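You operate a simulated robot arm through the tools that you are given. There is no shell and no other tool. Be economical: measure what you need, move in short steps, check, and stop when the job is done.

The job below is to be done with a simulated robot arm. You get a single attempt, and the scene is never put back.

JOB
Swap the ring gauge on the drum for the puck with the pallet's number, count load 1 and release it.
Fine: the gauge goes on the side table; slide the load counter to 1, then press the blue button.

The check looks at the end state, three seconds after you hand in, the way a careful person would. Anything else that was tipped, shoved, dropped, spilled or broken makes it a failure.

ROBOT AND FRAMES
A 6-joint arm with a two-finger parallel gripper, fixed in place. Base frame: the origin is at the foot of the arm, x ahead of it, y to its left, z up. Units: mm, degrees, N and s.
With the tool pointing down near the work surface it reaches from about 140 to 580 mm from the base axis. Its first joint turns from -66.0 to 66.0 degrees. Payload 2.1 kg.
Tool frame: the origin (TCP) lies between the finger pads and is the grasp point; the fingertips stand 30 mm ahead of it; z points along the fingers, y is the line along which they close. The gripper opens to 94 mm. The fingers are 28 mm wide and 10 mm thick; the gripper's body (50 by 96 mm) begins 55 mm behind the TCP.
Orientation is that of the tool frame in the base frame, as a unit quaternion [w, x, y, z]. With the fingers straight down and closing along the base's y, the tool's x points along the base's -x, its y along +y and its z along -z.

CONTROLS
- The arm moves only by the tool drive_tool. Its argument "rows" is one flat list of numbers, 7 for each row, row after row: the turn, a rotation vector about the base's x, y, z in degrees, then the shift along the base's x, y, z in mm, then the closure, from 0 (fully open) to 1 (shut). In form: [wx, wy, wz, tx, ty, tz, gripper, wx, wy, wz, tx, ty, tz, gripper, ...]. A call has 1 to 10 rows; each row is the pose to reach, as a shift and turn from the pose commanded when the call began. Rows are played at 5 a second. More than 50 mm and 8.6 degrees between two rows, or a gripper value outside its range, and nothing of the call is played. Where a pose cannot be reached the arm comes as near as it can. A force on the tool above 70 N (or 10 N above the force at the start of the call, whichever is more), or a blocked arm, ends the call early, and 0.2 s more pass. The fingers move at their own pace (about 72 mm/s each) and stop on an object; they squeeze with about 29 N. The grip force told is the motor's: it shows also when the fingers shut on nothing. Time passes only in rows, and 0.2 s behind the last, so rows that repeat a pose let the fingers close. It gives the time, the measured TCP pose, the force on the tool (base axes), the opening and the grip force at its end, in the units of the frame above (readings bear some noise), with the torque about the TCP (base axes, N m) and any sound that the robot's microphone picked up.
- Cameras (640 x 400 px; columns grow to the right, rows downward): "scene" is fixed at [18.3, -378.9, 445.1]; the picture's right is [0.95, -0.30, 0.00], its down [-0.27, -0.86, -0.43] and it looks along [0.13, 0.41, -0.90] (base axes); focal length 214 px, centre (320, 200). "wrist" rides on the gripper at [76, 14, -102] in the tool frame; the picture's right is [-0.18, 0.98, 0.00], its down [-0.75, -0.14, -0.64] and it looks along [-0.63, -0.12, 0.77] (tool axes); focal length 243 px, centre (320, 200). There is no depth. A picture from a camera that has moved, and an enlarged one, comes with that camera's place and axes in the base frame and with its lens.
- snapshot(camera): a new picture of that camera. It takes no simulated time.
- zoom(camera, box): a new picture of the part [left, top, right, bottom] of that camera's present view, enlarged. It takes no simulated time.
- finish_job(): hands the job in; it is judged then, once.

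Work in short steps. Places have to be worked out from the pictures, the camera data and where the tool is seen: move nearer, look again, correct. Check each grasp and each placing, and mend what went wrong. You have 120 turns and 68 pictures in all, those below and enlarged ones among them. Open the gripper and draw the arm clear of the work before you hand the job in, unless the task says otherwise; then end with one line.

The tools are called as name(argument=value, ...) on one line, values as JSON. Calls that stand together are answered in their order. drive_tool: Moves the arm, as the interface text tells. Its arguments: {"type":"object","properties":{"rows":{"type":"array","items":{"type":"number"}}},"required":["rows"]} The other tools are called the same way: snapshot (camera) takes a picture; zoom (camera, box) takes an enlarged picture of a part of a camera's view; finish_job () hands the job in.

At the start:

```text
t: 0.0
tcp_pos: [317.0, -147.3, 359.1]
tool_rot: [0.0, 0.0, 1.0, 0.0]
wrist_force: [-0.2, -0.5, 0.1]
torque: [0.0, -0.02, 0.01]
finger_gap: 94.2
finger_force: 0.0
```

scene: 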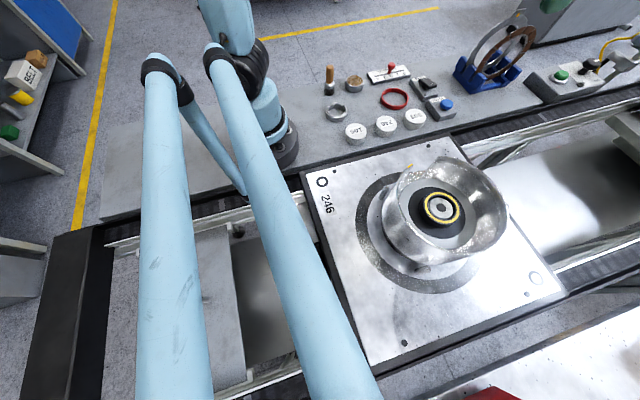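
wrist: 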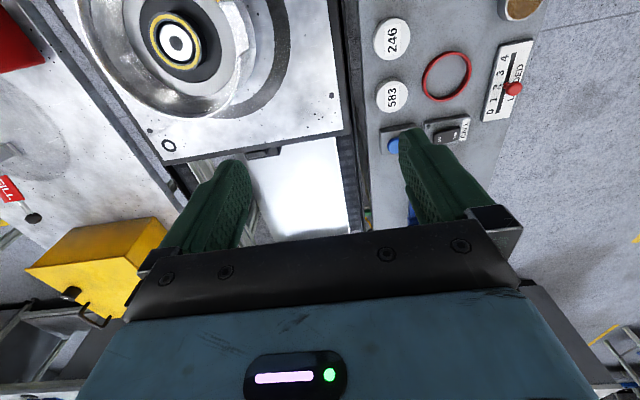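

I start by enlarging the pallet/drum area and the bench with the pucks, counter and button.

zoom(camera="scene", box=[300, 140, 560, 300])

zoom(camera="scene", box=[310, 50, 470, 150])

zoom(camera="wrist", box=[340, 0, 560, 140])

zoom(camera="scene", box=[380, 260, 640, 400])

```text
2.46 times, centred on (430, 220) of scene
camera zoom: at [18.3, -378.9, 445.1], right [0.95, -0.3, 0.0], down [-0.27, -0.86, -0.43], along [0.13, 0.41, -0.9], focal length 528 px, centre (49, 151)
```

zoom: 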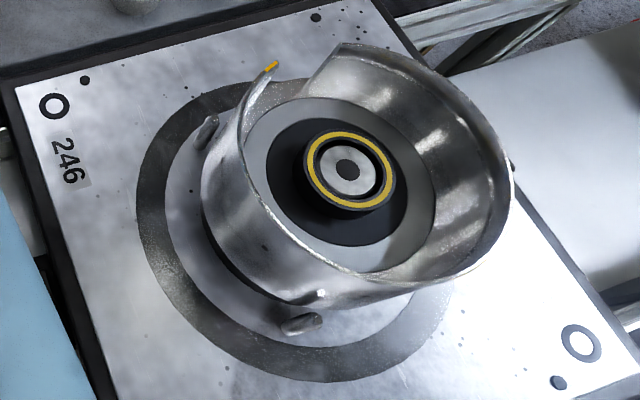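

```text
4.00 times, centred on (390, 100) of scene
camera zoom: at [18.3, -378.9, 445.1], right [0.95, -0.3, 0.0], down [-0.27, -0.86, -0.43], along [0.13, 0.41, -0.9], focal length 858 px, centre (40, 600)
```

zoom: 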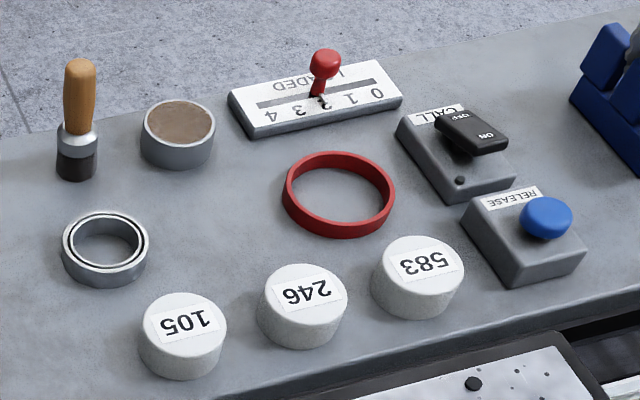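

```text
2.86 times, centred on (450, 70) of wrist
camera zoom: at [240.4, -134.9, 462.3], right [0.18, 0.98, 0.0], down [0.75, -0.14, 0.64], along [0.63, -0.12, -0.77], focal length 693 px, centre (-51, 571)
```

zoom: 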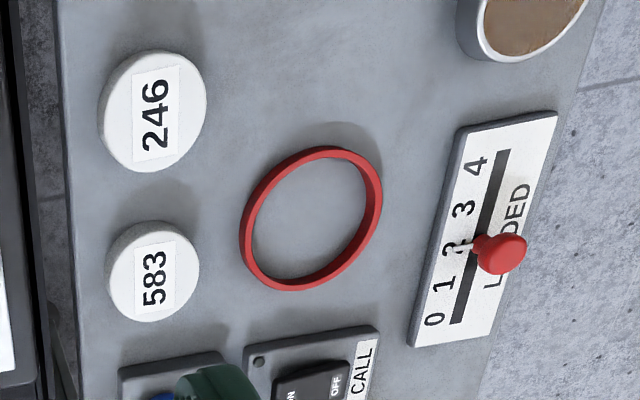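

```text
2.46 times, centred on (510, 330) of scene
camera zoom: at [18.3, -378.9, 445.1], right [0.95, -0.3, 0.0], down [-0.27, -0.86, -0.43], along [0.13, 0.41, -0.9], focal length 528 px, centre (-148, -120)
```

zoom: 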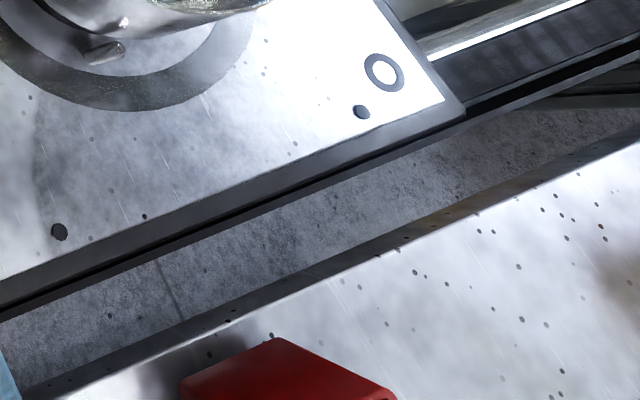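

Triangulating both views: gauge centre is about (252,-307,119), puck 246 about (306,-36,33 top). I move back and right at height to look at the drum and the side table.

drive_tool(rows=[0, 0, 0, -30, -33, 0, 0, 0, 0, 0, -60, -66, 0, 0, 0, 0, 0, -90, -99, 0, 0, 0, 0, 0, -117, -133, 0, 0])

snapshot(camera="wrist")

snapshot(camera="scene")

```text
t: 1.0
tcp_pos: [197.4, -282.6, 359.2]
tool_rot: [-0.001, 0.0, 1.0, 0.0]
wrist_force: [-0.3, -0.3, 0.9]
torque: [-0.01, 0.02, -0.01]
finger_gap: 94.0
finger_force: 0.2
```

```text
61 pictures are left
camera wrist: at [121.3, -269.1, 462.4], right [0.18, 0.98, 0.0], down [0.75, -0.14, 0.64], along [0.63, -0.12, -0.77], focal length 243 px, centre (320, 200)
```

wrist: 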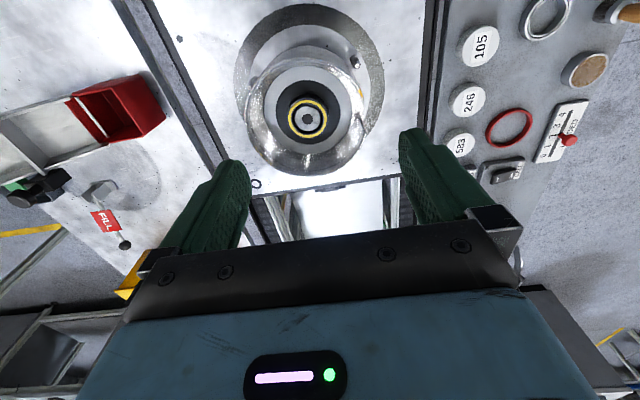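

```text
60 pictures are left
```

scene: 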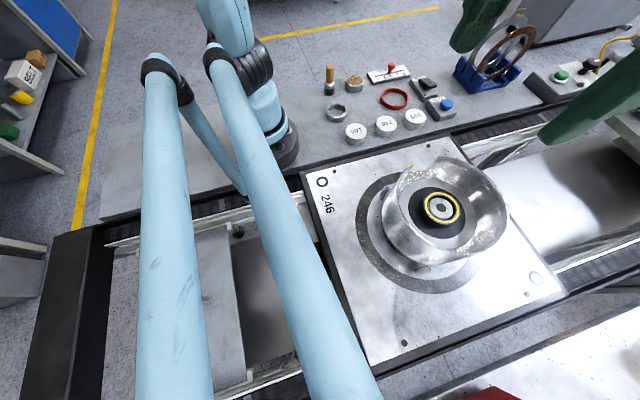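

The gauge checks out at about (250,-310,119). Now close looks at the drum interior and the side table.

zoom(camera="wrist", box=[220, 30, 400, 190])

zoom(camera="wrist", box=[0, 0, 240, 300])

```text
2.50 times, centred on (310, 110) of wrist
camera zoom: at [121.3, -269.1, 462.4], right [0.18, 0.98, 0.0], down [0.75, -0.14, 0.64], along [0.63, -0.12, -0.77], focal length 606 px, centre (345, 425)
```

zoom: 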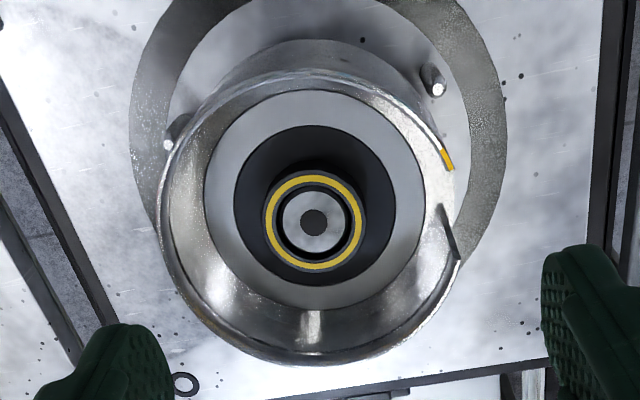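

```text
1.33 times, centred on (120, 150) of wrist
camera zoom: at [121.3, -269.1, 462.4], right [0.18, 0.98, 0.0], down [0.75, -0.14, 0.64], along [0.63, -0.12, -0.77], focal length 324 px, centre (587, 267)
```

zoom: 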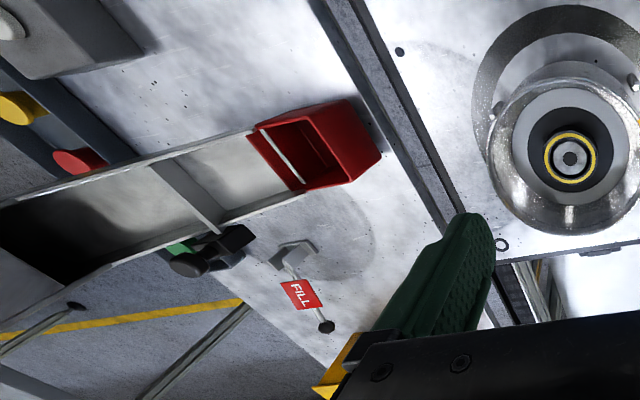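

The ring wall around the gauge rises higher than the gauge, so I need its rim height. I descend to a nearer, still clear viewpoint (tips ~z 200).

drive_tool(rows=[0, 0, 0, 0, -8, -45, 0, 0, 0, 0, 3, -16, -90, 0, 0, 0, 0, 6, -20, -130, 0])

snapshot(camera="wrist")

```text
t: 1.8
tcp_pos: [203.8, -300.7, 230.3]
tool_rot: [0.0, 0.0, 1.0, 0.0]
wrist_force: [0.4, 0.3, -0.2]
torque: [-0.04, 0.0, 0.0]
finger_gap: 93.9
finger_force: 0.1
```

```text
57 pictures are left
camera wrist: at [128.3, -289.0, 332.9], right [0.18, 0.98, 0.0], down [0.75, -0.14, 0.64], along [0.63, -0.12, -0.77], focal length 243 px, centre (320, 200)
```

wrist: 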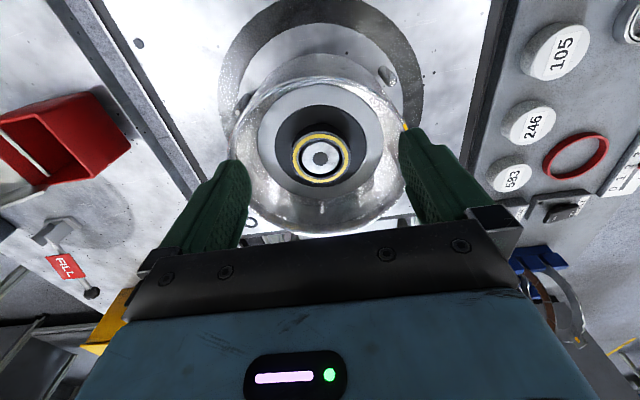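

zoom(camera="wrist", box=[220, 60, 420, 240])

```text
2.22 times, centred on (320, 150) of wrist
camera zoom: at [128.3, -289.0, 332.9], right [0.18, 0.98, 0.0], down [0.75, -0.14, 0.64], along [0.63, -0.12, -0.77], focal length 539 px, centre (320, 311)
```

zoom: 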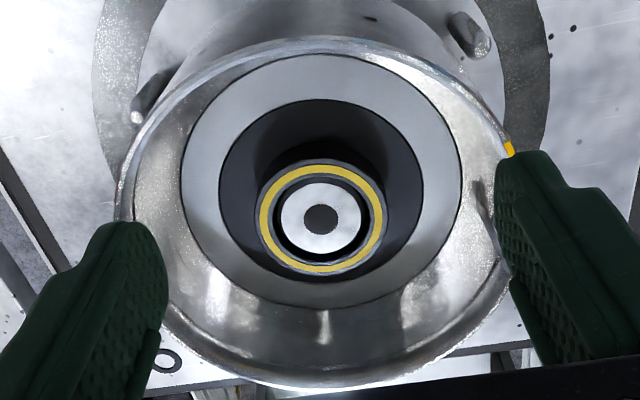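

Estimates: gauge top centre ≈ (249,-311,120), OD ≈ 59, standing on a surface at z≈105; rim z≈152, radius ≈80, roughly concentric, so the open fingers fit inside. I centre above and lower to z≈185.

drive_tool(rows=[0, 0, 0, 22, -5, 0, 0, 0, 0, 0, 43, -11, 0, 0, 0, 0, 0, 43, -11, -25, 0, 0, 0, 0, 43, -11, -45, 0])

snapshot(camera="wrist")

```text
t: 2.8
tcp_pos: [248.7, -312.5, 183.6]
tool_rot: [0.0, 0.0, 1.0, 0.0]
wrist_force: [-0.2, 0.8, 0.1]
torque: [-0.03, 0.0, 0.01]
finger_gap: 94.0
finger_force: 0.1
```

```text
55 pictures are left
camera wrist: at [173.0, -298.9, 286.7], right [0.18, 0.98, 0.0], down [0.75, -0.14, 0.64], along [0.63, -0.12, -0.77], focal length 243 px, centre (320, 200)
```

wrist: 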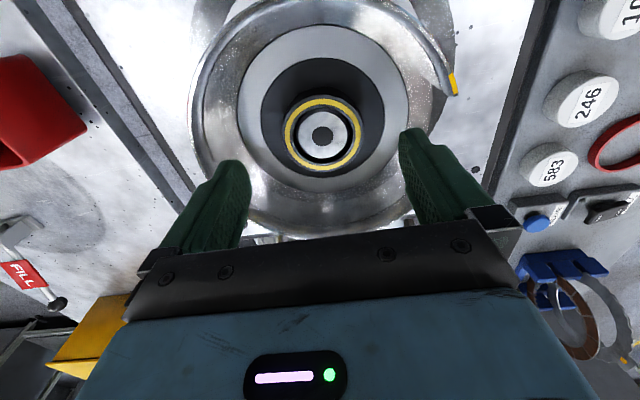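

Gauge appears at (323,133), almost exactly where the tool axis meets z=120, so we're centred (about 2 mm to +y). I lower to tips ≈ z 122 and look.

drive_tool(rows=[0, 0, 0, 0, 2, -16, 0, 0, 0, 0, 0, 2, -32, 0])

zoom(camera="wrist", box=[180, 40, 460, 240])

zoom(camera="scene", box=[360, 120, 540, 300])

```text
t: 3.4
tcp_pos: [248.6, -310.0, 151.3]
tool_rot: [0.0, -0.001, 1.0, 0.001]
wrist_force: [0.4, -0.2, 0.0]
torque: [-0.02, 0.0, -0.02]
finger_gap: 94.1
finger_force: 0.1
```

```text
2.00 times, centred on (320, 140) of wrist
camera zoom: at [172.5, -296.8, 254.7], right [0.18, 0.98, 0.0], down [0.75, -0.14, 0.64], along [0.63, -0.12, -0.77], focal length 485 px, centre (320, 320)
```

zoom: 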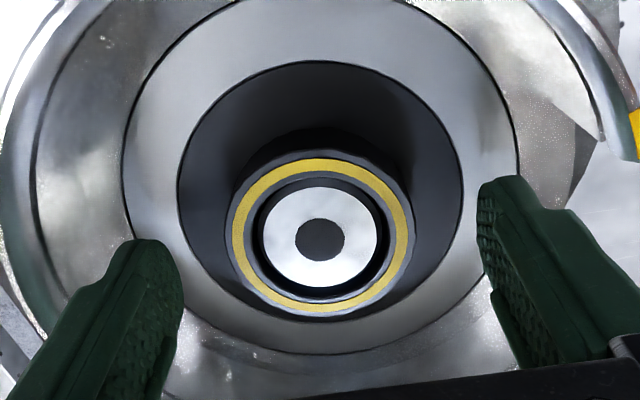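

```text
2.22 times, centred on (450, 210) of scene
camera zoom: at [18.3, -378.9, 445.1], right [0.95, -0.3, 0.0], down [-0.27, -0.86, -0.43], along [0.13, 0.41, -0.9], focal length 477 px, centre (31, 178)
```

zoom: 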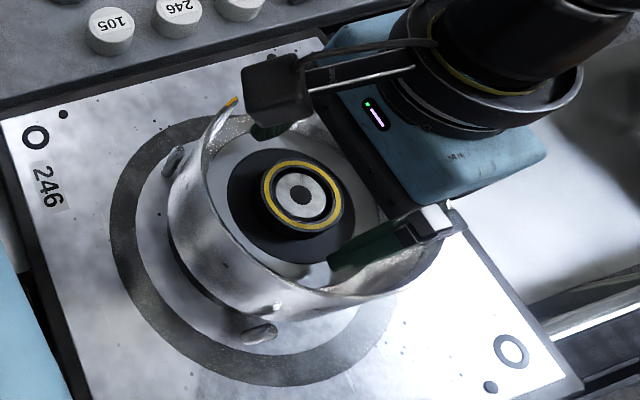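

Refined gauge centre is x≈252 with floor ≈ z 101–103. I shift +3 in x, lower until the tips are ≈ z 107, and watch the force.

drive_tool(rows=[0, 0, 0, 3, 0, -6, 0, 0, 0, 0, 3, 0, -11, 0, 0, 0, 0, 3, 0, -14, 0, 0, 0, 0, 3, 0, -14, 0])

zoom(camera="wrist", box=[180, 40, 460, 240])

```text
t: 4.4
tcp_pos: [251.6, -309.5, 137.5]
tool_rot: [0.0, 0.001, 1.0, 0.001]
wrist_force: [-0.2, -0.7, -0.3]
torque: [0.02, 0.01, 0.01]
finger_gap: 94.1
finger_force: 0.1
```

```text
2.00 times, centred on (320, 140) of wrist
camera zoom: at [175.4, -296.5, 241.0], right [0.18, 0.98, 0.0], down [0.75, -0.14, 0.64], along [0.63, -0.12, -0.77], focal length 485 px, centre (320, 320)
```

zoom: 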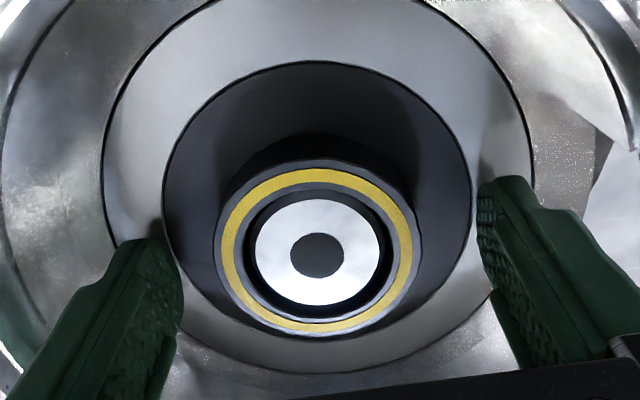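

No contact, centred, fingers beside the gauge. Now close gently.

drive_tool(rows=[0, 0, 0, 0, 0, 0, 0.25, 0, 0, 0, 0, 0, 0, 0.6, 0, 0, 0, 0, 0, 0, 1, 0, 0, 0, 0, 0, 0, 1, 0, 0, 0, 0, 0, 0, 1])

zoom(camera="wrist", box=[180, 40, 460, 240])

```text
t: 5.6
tcp_pos: [250.1, -309.5, 136.8]
tool_rot: [0.0, 0.0, 1.0, -0.001]
wrist_force: [0.3, -1.1, -0.1]
torque: [0.01, -0.02, -0.02]
finger_gap: 59.5
finger_force: 29.0
```

```text
2.00 times, centred on (320, 140) of wrist
camera zoom: at [175.3, -296.5, 241.0], right [0.18, 0.98, 0.0], down [0.75, -0.14, 0.64], along [0.63, -0.12, -0.77], focal length 485 px, centre (320, 320)
```

zoom: 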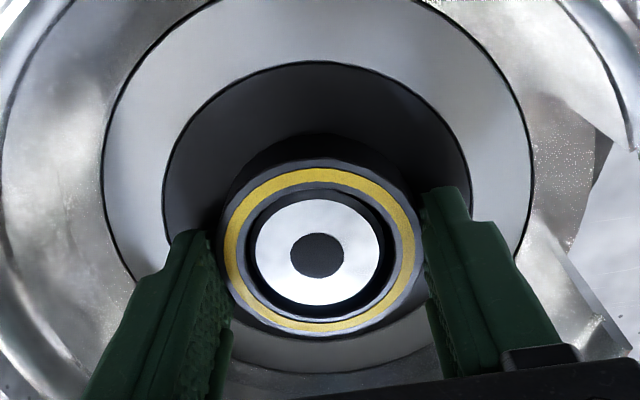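

Gripped at 59.5 mm. I lift straight up in steps and check that it comes free.

drive_tool(rows=[0, 0, 0, 0, 0, 8, 1, 0, 0, 0, 0, 0, 16, 1, 0, 0, 0, 0, 0, 30, 1, 0, 0, 0, 0, 0, 50, 1])

snapshot(camera="wrist")

```text
t: 6.6
tcp_pos: [250.0, -309.5, 186.7]
tool_rot: [0.0, 0.0, 1.0, 0.001]
wrist_force: [-0.4, 0.4, -2.4]
torque: [0.03, -0.02, 0.0]
finger_gap: 59.4
finger_force: 28.9
```

```text
50 pictures are left
camera wrist: at [175.2, -297.0, 290.4], right [0.18, 0.98, 0.0], down [0.75, -0.14, 0.64], along [0.63, -0.12, -0.77], focal length 243 px, centre (320, 200)
```

wrist: 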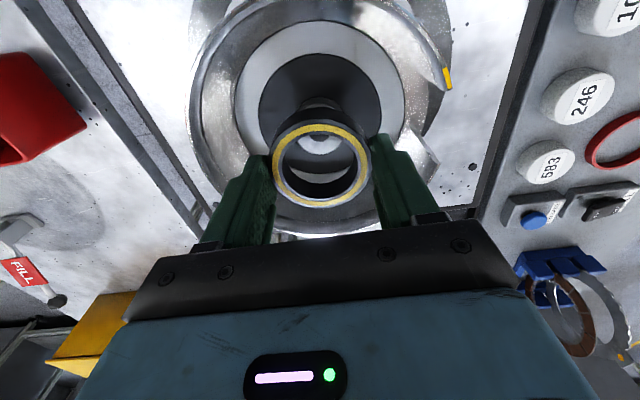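

The gauge is free and held (2.4 N). I raise it and move over to view the bench for a clear spot.

drive_tool(rows=[0, 0, 0, 0, 0, 45, 1, 0, 0, 0, 0, 0, 90, 1, 0, 0, 0, -5, 40, 110, 1, 0, 0, 0, -10, 85, 115, 1, 0, 0, 0, -15, 130, 120, 1, 0, 0, 0, -20, 175, 120, 1, 0, 0, 0, -20, 220, 120, 1, 0, 0, 0, -20, 265, 120, 1])

snapshot(camera="wrist")

snapshot(camera="scene")

```text
t: 8.4
tcp_pos: [230.4, -46.9, 310.6]
tool_rot: [0.0, 0.002, 1.0, -0.001]
wrist_force: [0.5, -0.4, -1.8]
torque: [0.0, -0.03, -0.03]
finger_gap: 59.1
finger_force: 29.3
```

```text
49 pictures are left
camera wrist: at [155.0, -32.5, 413.6], right [0.19, 0.98, 0.0], down [0.75, -0.14, 0.64], along [0.63, -0.12, -0.77], focal length 243 px, centre (320, 200)
```

wrist: 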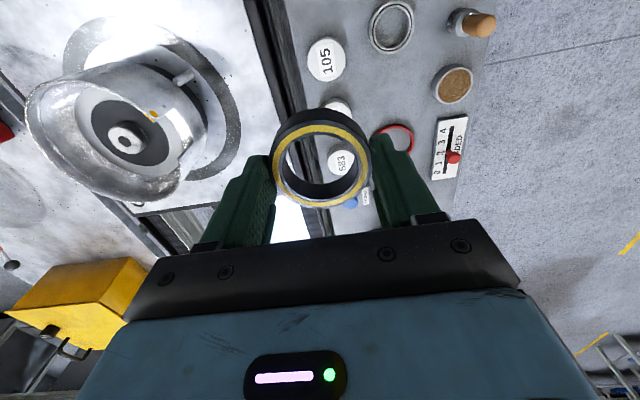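

```text
48 pictures are left
```

scene: 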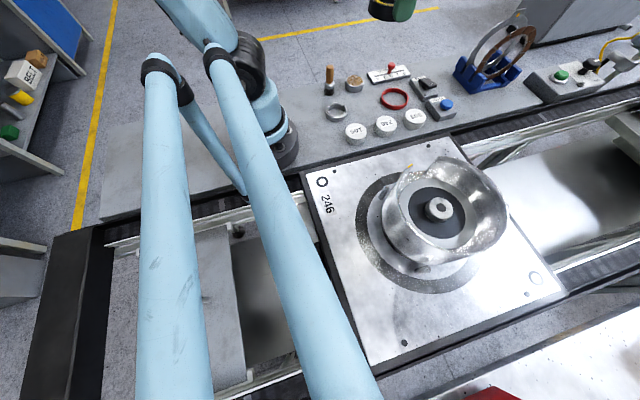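

Only this bench is reachable (the steel table edge at y≈-550 is beyond reach and beyond joint limits), so the bench beside the arm is the side table. A clear spot between bearing, pucks, red ring and jar is about (285,52); I move above it at z≈120.

drive_tool(rows=[0, 0, 0, 27, 35, 0, 1, 0, 0, 0, 55, 70, 0, 1, 0, 0, 0, 55, 99, -30, 1, 0, 0, 0, 55, 99, -75, 1, 0, 0, 0, 55, 99, -120, 1, 0, 0, 0, 55, 99, -165, 1, 0, 0, 0, 55, 99, -190, 1])

snapshot(camera="wrist")

zoom(camera="scene", box=[310, 50, 470, 150])

```text
t: 10.0
tcp_pos: [284.9, 53.6, 116.0]
tool_rot: [0.0, 0.0, 1.0, 0.0]
wrist_force: [0.1, 0.0, -2.0]
torque: [-0.03, -0.02, -0.02]
finger_gap: 59.1
finger_force: 29.0
```

```text
47 pictures are left
camera wrist: at [209.1, 66.5, 219.7], right [0.18, 0.98, 0.0], down [0.75, -0.14, 0.64], along [0.63, -0.12, -0.77], focal length 243 px, centre (320, 200)
```

wrist: 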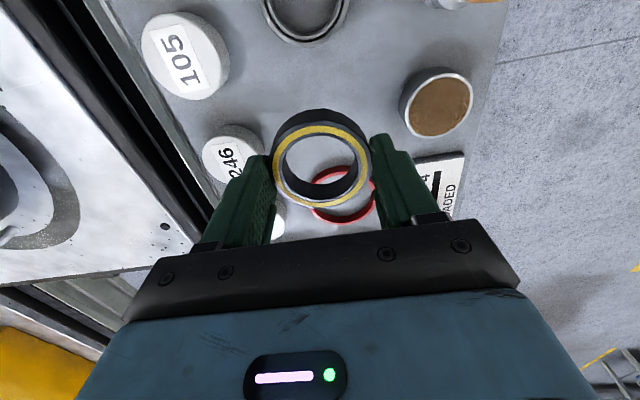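

```text
4.00 times, centred on (390, 100) of scene
camera zoom: at [18.3, -378.9, 445.1], right [0.95, -0.3, 0.0], down [-0.27, -0.86, -0.43], along [0.13, 0.41, -0.9], focal length 858 px, centre (40, 600)
```

zoom: 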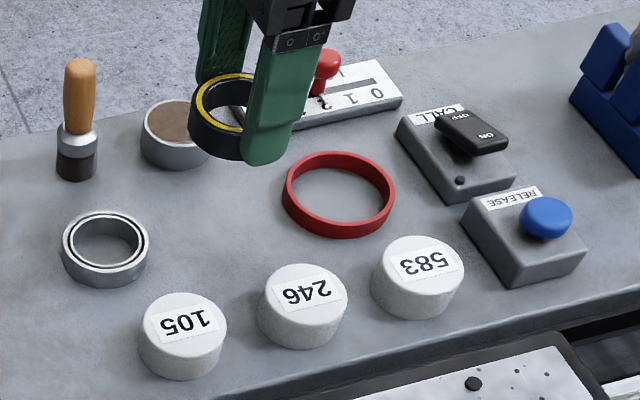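

Spot is clear. Gauge bottom should be ~35 mm below TCP; descend to z≈44 and check.

drive_tool(rows=[0, 0, 0, 0, -1, -35, 1, 0, 0, 0, 0, -1, -60, 1, 0, 0, 0, 0, -1, -70, 1])

zoom(camera="scene", box=[310, 50, 470, 150])

```text
t: 10.8
tcp_pos: [285.3, 52.8, 48.0]
tool_rot: [0.0, -0.001, 1.0, 0.001]
wrist_force: [-0.8, -0.3, -1.4]
torque: [0.02, 0.01, 0.01]
finger_gap: 59.3
finger_force: 29.0
```

```text
4.00 times, centred on (390, 100) of scene
camera zoom: at [18.3, -378.9, 445.1], right [0.95, -0.3, 0.0], down [-0.27, -0.86, -0.43], along [0.13, 0.41, -0.9], focal length 858 px, centre (40, 600)
```

zoom: 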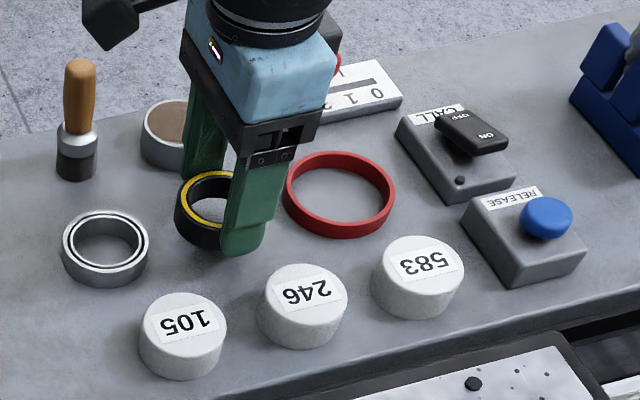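

Still clear of the surface. I lower 6 mm more and then read force.

drive_tool(rows=[0, 0, 0, 0, 0, -4, 1, 0, 0, 0, 0, 0, -7, 1])

```text
t: 11.4
tcp_pos: [285.6, 53.3, 39.6]
tool_rot: [0.0, 0.001, 1.0, 0.0]
wrist_force: [0.5, 0.3, -2.1]
torque: [0.0, 0.01, -0.02]
finger_gap: 59.1
finger_force: 29.0
```

drive_tool(rows=[0, 0, 0, 0, 0, -2, 1, 0, 0, 0, 0, 0, -3, 1])

zoom(camera="scene", box=[340, 80, 400, 120])

```text
t: 12.0
tcp_pos: [285.6, 53.8, 37.7]
tool_rot: [0.0, 0.0, 1.0, -0.001]
wrist_force: [0.5, -0.1, -2.0]
torque: [0.01, 0.01, 0.0]
finger_gap: 59.3
finger_force: 28.6
```

```text
10.00 times, centred on (370, 100) of scene
camera zoom: at [18.3, -378.9, 445.1], right [0.95, -0.3, 0.0], down [-0.27, -0.86, -0.43], along [0.13, 0.41, -0.9], focal length 2145 px, centre (-180, 1200)
```

zoom: 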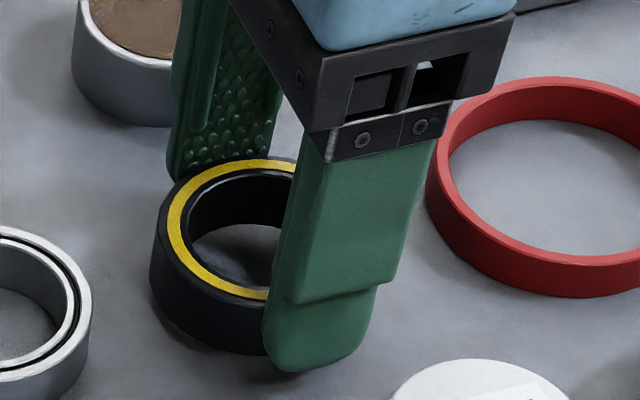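

No contact yet; continue in small steps.

drive_tool(rows=[0, 0, 0, 0, 0, -1, 1, 0, 0, 0, 0, 0, -2, 1])

```text
t: 12.6
tcp_pos: [286.3, 51.9, 36.3]
tool_rot: [0.0, 0.0, 1.0, 0.0]
wrist_force: [-0.3, 0.8, -2.8]
torque: [-0.02, -0.04, 0.01]
finger_gap: 59.2
finger_force: 29.0
```

drive_tool(rows=[0, 0, 0, 0, 0, -1, 1, 0, 0, 0, 0, 0, -1.5, 1])

```text
t: 13.2
tcp_pos: [284.7, 53.8, 34.3]
tool_rot: [0.0, 0.0, 1.0, 0.0]
wrist_force: [0.0, -0.1, -2.2]
torque: [0.02, 0.0, -0.03]
finger_gap: 59.1
finger_force: 28.9
```

drive_tool(rows=[0, 0, 0, 0, 0, -0.7, 1, 0, 0, 0, 0, 0, -1.2, 1])

zoom(camera="scene", box=[340, 80, 400, 120])

```text
t: 13.8
tcp_pos: [285.4, 52.7, 33.6]
tool_rot: [0.0, 0.0, 1.0, 0.001]
wrist_force: [-0.1, 0.0, -1.3]
torque: [0.01, 0.04, 0.02]
finger_gap: 59.2
finger_force: 29.1
```

```text
10.00 times, centred on (370, 100) of scene
camera zoom: at [18.3, -378.9, 445.1], right [0.95, -0.3, 0.0], down [-0.27, -0.86, -0.43], along [0.13, 0.41, -0.9], focal length 2145 px, centre (-180, 1200)
```

zoom: 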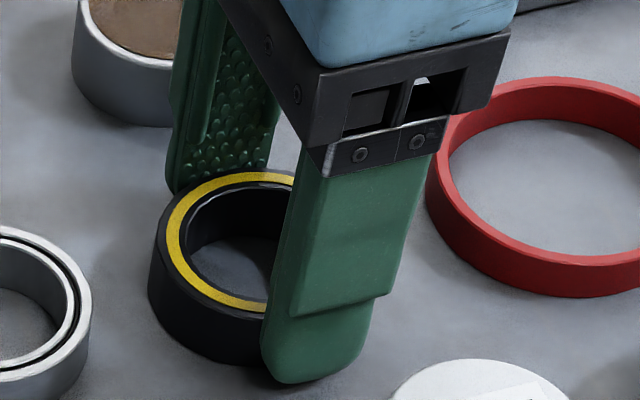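

drive_tool(rows=[0, 0, 0, 0, 0, -0.6, 1, 0, 0, 0, 0, 0, -1.2, 1])

```text
t: 14.4
tcp_pos: [286.1, 54.2, 32.5]
tool_rot: [0.0, 0.0, 1.0, 0.0]
wrist_force: [1.2, -1.8, 18.2]
torque: [0.18, 0.05, 0.02]
finger_gap: 59.3
finger_force: 28.7
```

Contact (18 N). Ease up slightly and open partly to ~72 mm so the fingers stay clear of the jar.

drive_tool(rows=[0, 0, 0, 0, 0, 0.4, 1, 0, 0, 0, 0, 0, 0.4, 0.33, 0, 0, 0, 0, 0, 0.4, 0.27, 0, 0, 0, 0, 0, 0.4, 0.24, 0, 0, 0, 0, 0, 0.4, 0.24])

zoom(camera="scene", box=[340, 80, 400, 120])

```text
t: 15.6
tcp_pos: [286.6, 52.9, 31.4]
tool_rot: [-0.001, -0.001, 1.0, 0.0]
wrist_force: [0.2, 0.4, -0.2]
torque: [0.01, -0.02, -0.03]
finger_gap: 71.6
finger_force: 0.0
```

```text
10.00 times, centred on (370, 100) of scene
camera zoom: at [18.3, -378.9, 445.1], right [0.95, -0.3, 0.0], down [-0.27, -0.86, -0.43], along [0.13, 0.41, -0.9], focal length 2145 px, centre (-180, 1200)
```

zoom: 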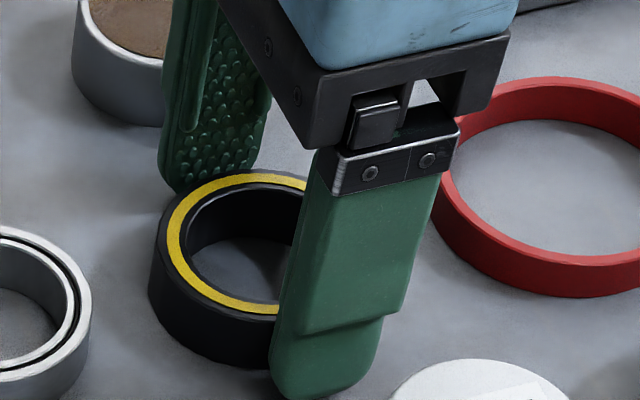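

The gauge rests flat and free. I go up and over toward puck 246, opening wide.

drive_tool(rows=[0, 0, 0, 0, 0, 20, 0.24, 0, 0, 0, 0, 0, 60, 0.2, 0, 0, 0, 0, 0, 100, 0, 0, 0, 0, 10, -45, 100, 0, 0, 0, 0, 20, -89, 100, 0])

snapshot(camera="wrist")

zoom(camera="scene", box=[310, 50, 470, 150])

```text
t: 16.8
tcp_pos: [307.3, -35.7, 132.6]
tool_rot: [0.001, 0.0, 1.0, 0.0]
wrist_force: [-0.4, -0.8, 0.2]
torque: [0.02, 0.02, -0.01]
finger_gap: 94.1
finger_force: 0.1
```

```text
41 pictures are left
camera wrist: at [230.4, -23.0, 235.1], right [0.18, 0.98, 0.0], down [0.75, -0.14, 0.64], along [0.63, -0.12, -0.77], focal length 243 px, centre (320, 200)
```

wrist: 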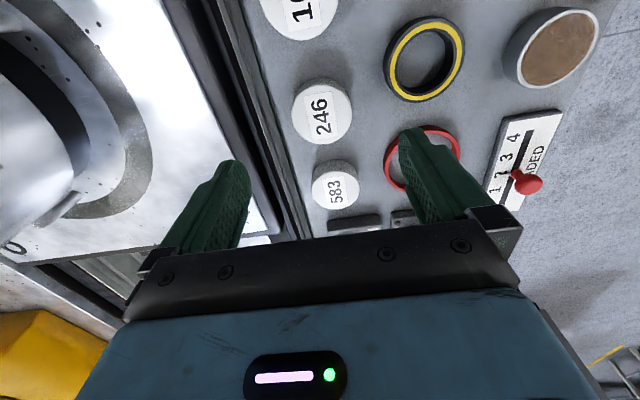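

```text
4.00 times, centred on (390, 100) of scene
camera zoom: at [18.3, -378.9, 445.1], right [0.95, -0.3, 0.0], down [-0.27, -0.86, -0.43], along [0.13, 0.41, -0.9], focal length 858 px, centre (40, 600)
```

zoom: 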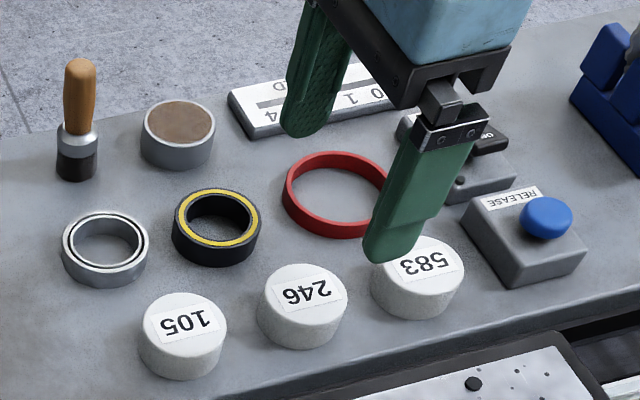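

Puck 246 top is about (304,-36,33). The newly placed gauge is nearby, so I use a 72 mm opening and descend to z≈70 first.

drive_tool(rows=[0, 0, 0, -2, 0, 0, 0.24, 0, 0, 0, -2, 0, -30, 0.24, 0, 0, 0, -2, 0, -62, 0.24])

snapshot(camera="wrist")

```text
t: 17.6
tcp_pos: [303.7, -35.6, 70.0]
tool_rot: [0.0, 0.001, 1.0, 0.0]
wrist_force: [-0.1, 0.6, 1.0]
torque: [0.0, 0.01, -0.06]
finger_gap: 71.3
finger_force: 0.1
```

```text
39 pictures are left
camera wrist: at [227.7, -22.5, 172.3], right [0.18, 0.98, 0.0], down [0.75, -0.14, 0.64], along [0.63, -0.12, -0.77], focal length 243 px, centre (320, 200)
```

wrist: 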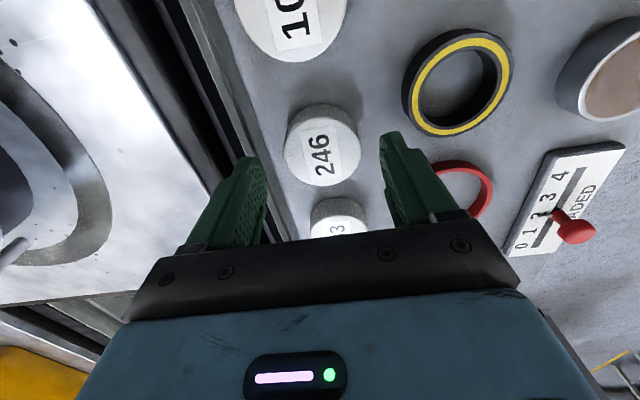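

Aligned within ~1 mm. I descend so the tips are ~8 mm above the bench and grip.

drive_tool(rows=[0, 0, 0, 1, -1, -16, 0.24, 0, 0, 0, 1, -1, -31, 0.24, 0, 0, 0, 1, -1, -31, 0.24, 0, 0, 0, 1, -1, -31, 0.5, 0, 0, 0, 1, -1, -31, 1, 0, 0, 0, 1, -1, -31, 1])

snapshot(camera="wrist")

zoom(camera="scene", box=[350, 90, 430, 150])

```text
t: 19.0
tcp_pos: [304.2, -37.5, 39.0]
tool_rot: [0.0, 0.0, 1.0, 0.0]
wrist_force: [-0.4, 0.1, 0.4]
torque: [0.02, 0.0, -0.04]
finger_gap: 52.9
finger_force: 29.0
```

```text
38 pictures are left
camera wrist: at [228.7, -23.8, 142.5], right [0.18, 0.98, 0.0], down [0.75, -0.14, 0.64], along [0.63, -0.12, -0.77], focal length 243 px, centre (320, 200)
```

wrist: 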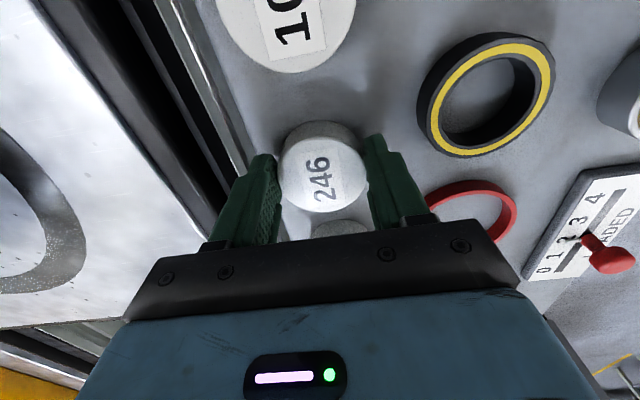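

```text
6.67 times, centred on (390, 120) of scene
camera zoom: at [18.3, -378.9, 445.1], right [0.95, -0.3, 0.0], down [-0.27, -0.86, -0.43], along [0.13, 0.41, -0.9], focal length 1430 px, centre (-147, 733)
```

zoom: 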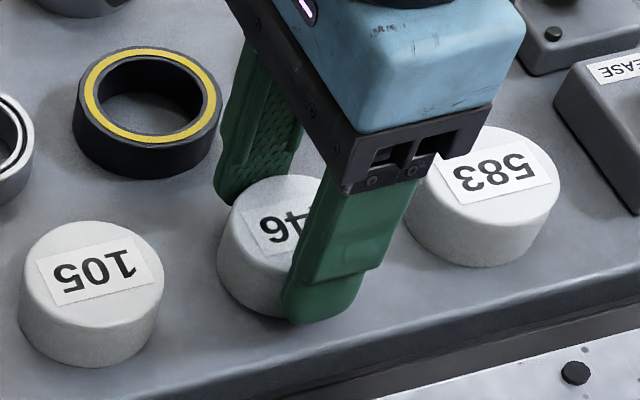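

Gripped at 52.9 mm. I enlarge the wrist view to measure the puck's x offset in the fingers.

zoom(camera="wrist", box=[240, 110, 400, 230])

```text
3.33 times, centred on (320, 170) of wrist
camera zoom: at [228.7, -23.8, 142.5], right [0.18, 0.98, 0.0], down [0.75, -0.14, 0.64], along [0.63, -0.12, -0.77], focal length 809 px, centre (320, 300)
```

zoom: 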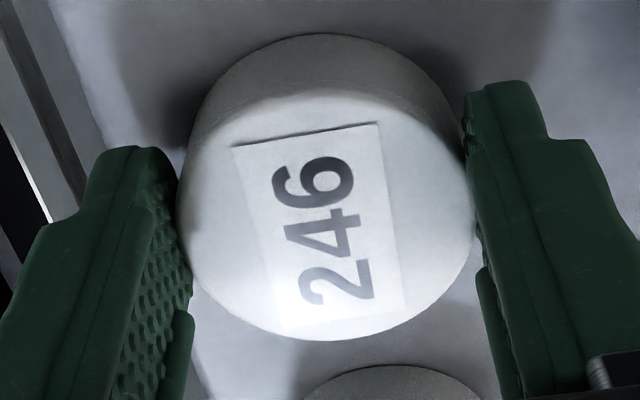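

The puck's true top is z≈22 and its centre x≈310, ~5.5 mm ahead of the TCP. I reopen slightly, shift +5.5 in x, and regrip.

drive_tool(rows=[0, 0, 0, 0, 0, 0, 0.3, 0, 0, 0, 0, 0, 0, 0.3, 0, 0, 0, 5.5, 0, 0, 0.3, 0, 0, 0, 5.5, 0, 0, 0.5, 0, 0, 0, 5.5, 0, 0, 1, 0, 0, 0, 5.5, 0, 0, 1])

zoom(camera="wrist", box=[240, 110, 400, 230])

```text
t: 20.4
tcp_pos: [310.0, -36.7, 41.7]
tool_rot: [-0.001, 0.0, 1.0, 0.0]
wrist_force: [-0.3, -0.7, 0.6]
torque: [-0.01, -0.01, -0.01]
finger_gap: 52.3
finger_force: 29.3
```

```text
3.33 times, centred on (320, 170) of wrist
camera zoom: at [234.8, -24.2, 142.9], right [0.18, 0.98, 0.0], down [0.75, -0.14, 0.64], along [0.63, -0.12, -0.77], focal length 809 px, centre (320, 300)
```

zoom: 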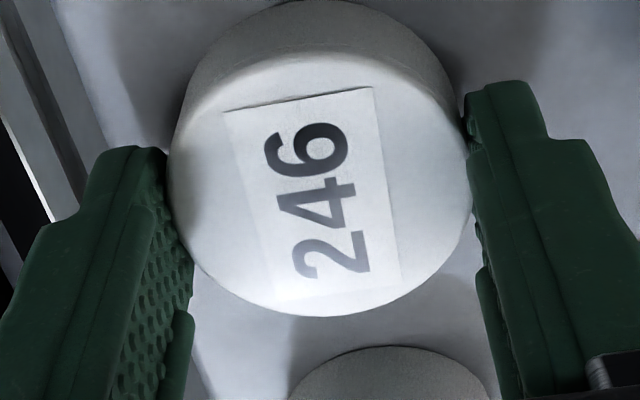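

Regripped and centred (puck centre ≈76.6 mm ahead of the camera, same as the gauge was). Lift and carry to above the drum at z≈230.

drive_tool(rows=[0, 0, 0, 0, 0, 30, 1, 0, 0, 0, 0, 0, 75, 1, 0, 0, 0, 0, 0, 120, 1, 0, 0, 0, -10, -20, 160, 1, 0, 0, 0, -20, -60, 180, 1, 0, 0, 0, -30, -105, 190, 1, 0, 0, 0, -40, -150, 190, 1, 0, 0, 0, -50, -195, 190, 1, 0, 0, 0, -59.4, -238, 190, 1, 0, 0, 0, -59.4, -272.5, 190, 1])

snapshot(camera="wrist")

zoom(camera="scene", box=[360, 120, 540, 300])

```text
t: 22.6
tcp_pos: [251.1, -312.3, 229.4]
tool_rot: [0.0, 0.001, 1.0, 0.001]
wrist_force: [0.6, -0.1, -0.1]
torque: [0.03, 0.0, -0.01]
finger_gap: 52.7
finger_force: 29.2
```

```text
34 pictures are left
camera wrist: at [175.1, -299.2, 333.3], right [0.18, 0.98, 0.0], down [0.75, -0.14, 0.64], along [0.63, -0.12, -0.77], focal length 243 px, centre (320, 200)
```

wrist: 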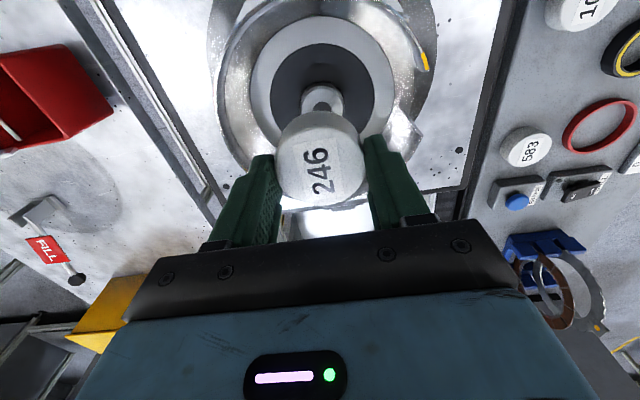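

```text
2.22 times, centred on (450, 210) of scene
camera zoom: at [18.3, -378.9, 445.1], right [0.95, -0.3, 0.0], down [-0.27, -0.86, -0.43], along [0.13, 0.41, -0.9], focal length 477 px, centre (31, 178)
```

zoom: 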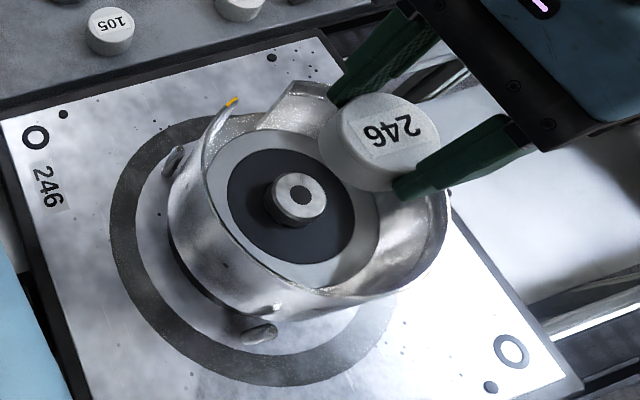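

The camera pose shows y is 2.5 mm too far; I correct +2.5 and descend to z≈180 (puck bottom ≈140, above the spigot) to verify.

drive_tool(rows=[0, 0, 0, 0, 2.5, -15, 1, 0, 0, 0, 0, 2.5, -35, 1, 0, 0, 0, 0, 2.5, -52, 1, 0, 0, 0, 0, 2.5, -52, 1])

zoom(camera="wrist", box=[180, 20, 460, 220])

zoom(camera="scene", box=[390, 150, 510, 260])

```text
t: 23.6
tcp_pos: [250.3, -307.2, 179.0]
tool_rot: [0.0, 0.001, 1.0, 0.0]
wrist_force: [0.2, -0.4, -1.0]
torque: [-0.03, 0.02, 0.01]
finger_gap: 52.7
finger_force: 29.6
```

```text
2.00 times, centred on (320, 120) of wrist
camera zoom: at [175.3, -295.0, 281.6], right [0.18, 0.98, 0.0], down [0.75, -0.14, 0.64], along [0.63, -0.12, -0.77], focal length 485 px, centre (320, 360)
```

zoom: 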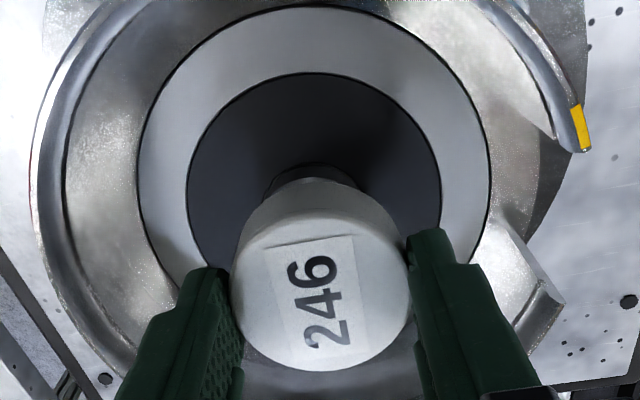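

```text
3.64 times, centred on (450, 205) of scene
camera zoom: at [18.3, -378.9, 445.1], right [0.95, -0.3, 0.0], down [-0.27, -0.86, -0.43], along [0.13, 0.41, -0.9], focal length 780 px, centre (-153, 182)
```

zoom: 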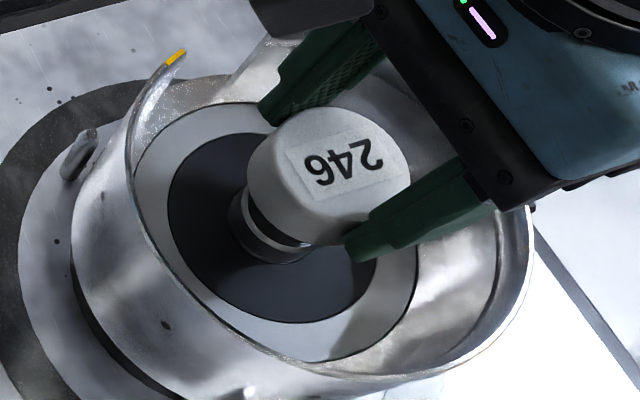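

Images show x aligned and about 1 mm y offset; I correct -1 and descend to just above the spigot.

drive_tool(rows=[0, 0, 0, 0, -1, -8, 1, 0, 0, 0, 0, -1, -14, 1, 0, 0, 0, 0, -1, -14, 1])

zoom(camera="scene", box=[400, 165, 480, 235])

```text
t: 24.4
tcp_pos: [251.0, -307.9, 164.6]
tool_rot: [0.0, 0.001, 1.0, 0.0]
wrist_force: [0.1, -0.5, 0.0]
torque: [0.01, -0.01, -0.02]
finger_gap: 52.6
finger_force: 29.5
```

```text
5.71 times, centred on (440, 200) of scene
camera zoom: at [18.3, -378.9, 445.1], right [0.95, -0.3, 0.0], down [-0.27, -0.86, -0.43], along [0.13, 0.41, -0.9], focal length 1226 px, centre (-366, 200)
```

zoom: 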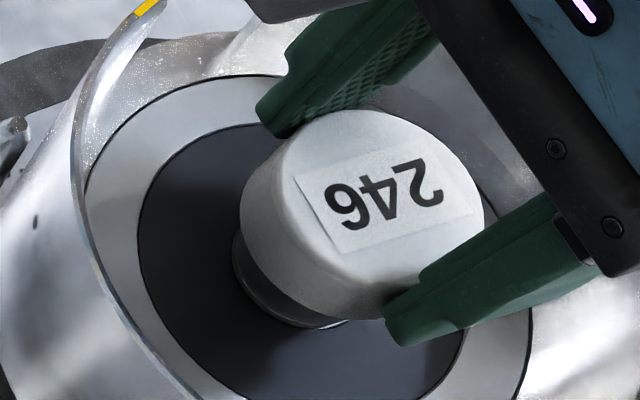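

drive_tool(rows=[0, 0, 0, 0, 0, -2, 1, 0, 0, 0, 0, 0, -4, 1, 0, 0, 0, 0, 0, -6, 1])

```text
t: 25.2
tcp_pos: [250.9, -308.6, 159.1]
tool_rot: [0.001, 0.0, 1.0, 0.001]
wrist_force: [-1.5, -1.9, 1.9]
torque: [-0.07, 0.02, -0.04]
finger_gap: 52.8
finger_force: 28.7
```

Slight force hint; step 1 mm more.

drive_tool(rows=[0, 0, 0, 0, 0, -1, 1, 0, 0, 0, 0, 0, -1, 1])

zoom(camera="wrist", box=[180, 20, 460, 220])

zoom(camera="scene", box=[400, 165, 480, 235])

```text
t: 25.8
tcp_pos: [251.1, -307.7, 156.1]
tool_rot: [-0.001, 0.001, 1.0, -0.001]
wrist_force: [-0.2, -3.0, -0.9]
torque: [-0.08, 0.03, 0.01]
finger_gap: 52.7
finger_force: 29.5
```

```text
2.00 times, centred on (320, 120) of wrist
camera zoom: at [175.1, -295.4, 260.0], right [0.18, 0.98, 0.0], down [0.75, -0.14, 0.64], along [0.63, -0.12, -0.77], focal length 485 px, centre (320, 360)
```

zoom: 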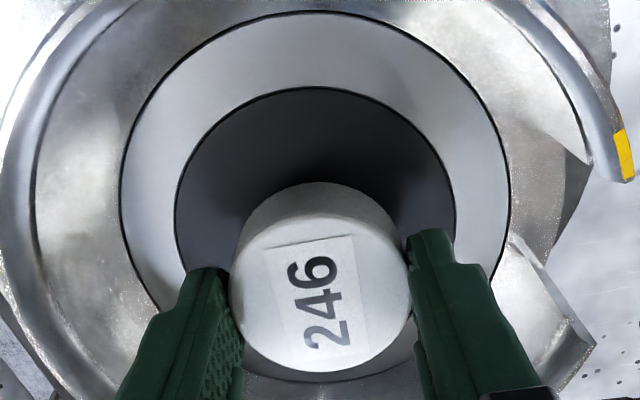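

```text
5.71 times, centred on (440, 200) of scene
camera zoom: at [18.3, -378.9, 445.1], right [0.95, -0.3, 0.0], down [-0.27, -0.86, -0.43], along [0.13, 0.41, -0.9], focal length 1226 px, centre (-366, 200)
```

zoom: 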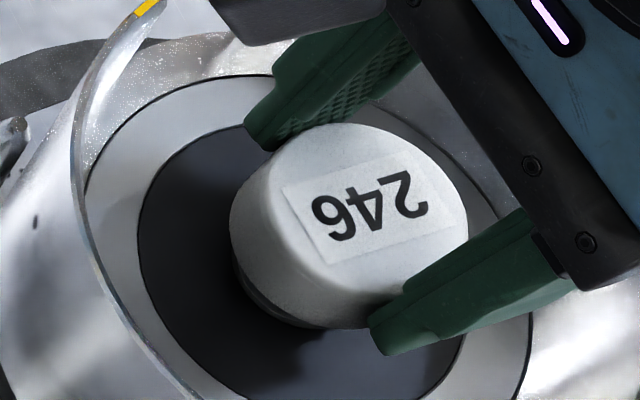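

A lateral force of −3 N in y suggests the bore is engaging with a small y offset; shift −1 in y and go down 2 mm more.

drive_tool(rows=[0, 0, 0, 0, -0.6, 0, 1, 0, 0, 0, 0, -1.1, 0, 1, 0, 0, 0, 0, -1.1, -1, 1, 0, 0, 0, 0, -1.1, -2, 1])

```text
t: 26.8
tcp_pos: [250.9, -308.8, 156.3]
tool_rot: [0.0, 0.0, 1.0, 0.0]
wrist_force: [0.0, -0.4, -0.2]
torque: [-0.04, 0.03, 0.01]
finger_gap: 52.5
finger_force: 29.0
```

Forces vanished. Continue down in small steps toward the seat (expected TCP z≈144).

drive_tool(rows=[0, 0, 0, 0, 0, -2, 1, 0, 0, 0, 0, 0, -4, 1, 0, 0, 0, 0, 0, -5, 1])

```text
t: 27.6
tcp_pos: [251.5, -309.4, 149.9]
tool_rot: [0.0, -0.001, 1.0, 0.0]
wrist_force: [-1.5, 0.1, 0.8]
torque: [-0.04, 0.05, 0.03]
finger_gap: 52.5
finger_force: 29.1
```

drive_tool(rows=[0, 0, 0, 0.3, 0, -1.5, 1, 0, 0, 0, 0.3, 0, -3, 1])

zoom(camera="scene", box=[400, 165, 480, 235])

```text
t: 28.2
tcp_pos: [251.4, -309.1, 146.4]
tool_rot: [0.0, 0.0, 1.0, 0.0]
wrist_force: [-1.1, -1.1, 1.9]
torque: [-0.03, 0.06, 0.01]
finger_gap: 52.6
finger_force: 28.7
```

```text
5.71 times, centred on (440, 200) of scene
camera zoom: at [18.3, -378.9, 445.1], right [0.95, -0.3, 0.0], down [-0.27, -0.86, -0.43], along [0.13, 0.41, -0.9], focal length 1226 px, centre (-366, 200)
```

zoom: 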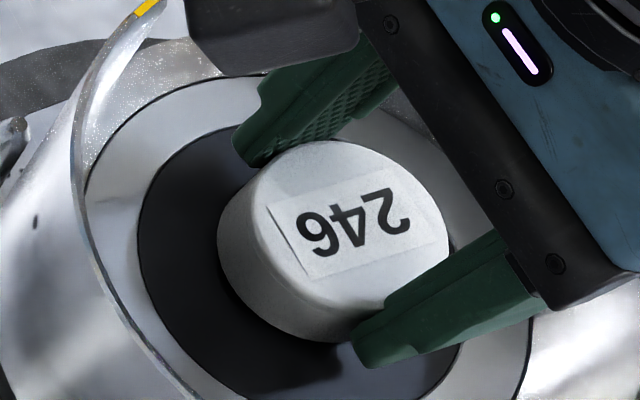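

drive_tool(rows=[0, 0, 0, -0.7, -0.2, -1, 1, 0, 0, 0, -0.7, -0.2, -2, 1])

```text
t: 28.8
tcp_pos: [249.9, -309.2, 145.4]
tool_rot: [0.0, 0.0, 1.0, 0.001]
wrist_force: [0.2, -0.5, -0.8]
torque: [-0.01, 0.03, 0.02]
finger_gap: 52.6
finger_force: 29.1
```

drive_tool(rows=[0, 0, 0, 0, 0, -0.8, 1, 0, 0, 0, 0, 0, -1.5, 1])

```text
t: 29.4
tcp_pos: [249.9, -308.8, 143.4]
tool_rot: [0.001, 0.0, 1.0, -0.001]
wrist_force: [-0.1, -2.2, 23.0]
torque: [0.0, -0.04, -0.01]
finger_gap: 52.5
finger_force: 29.3
```

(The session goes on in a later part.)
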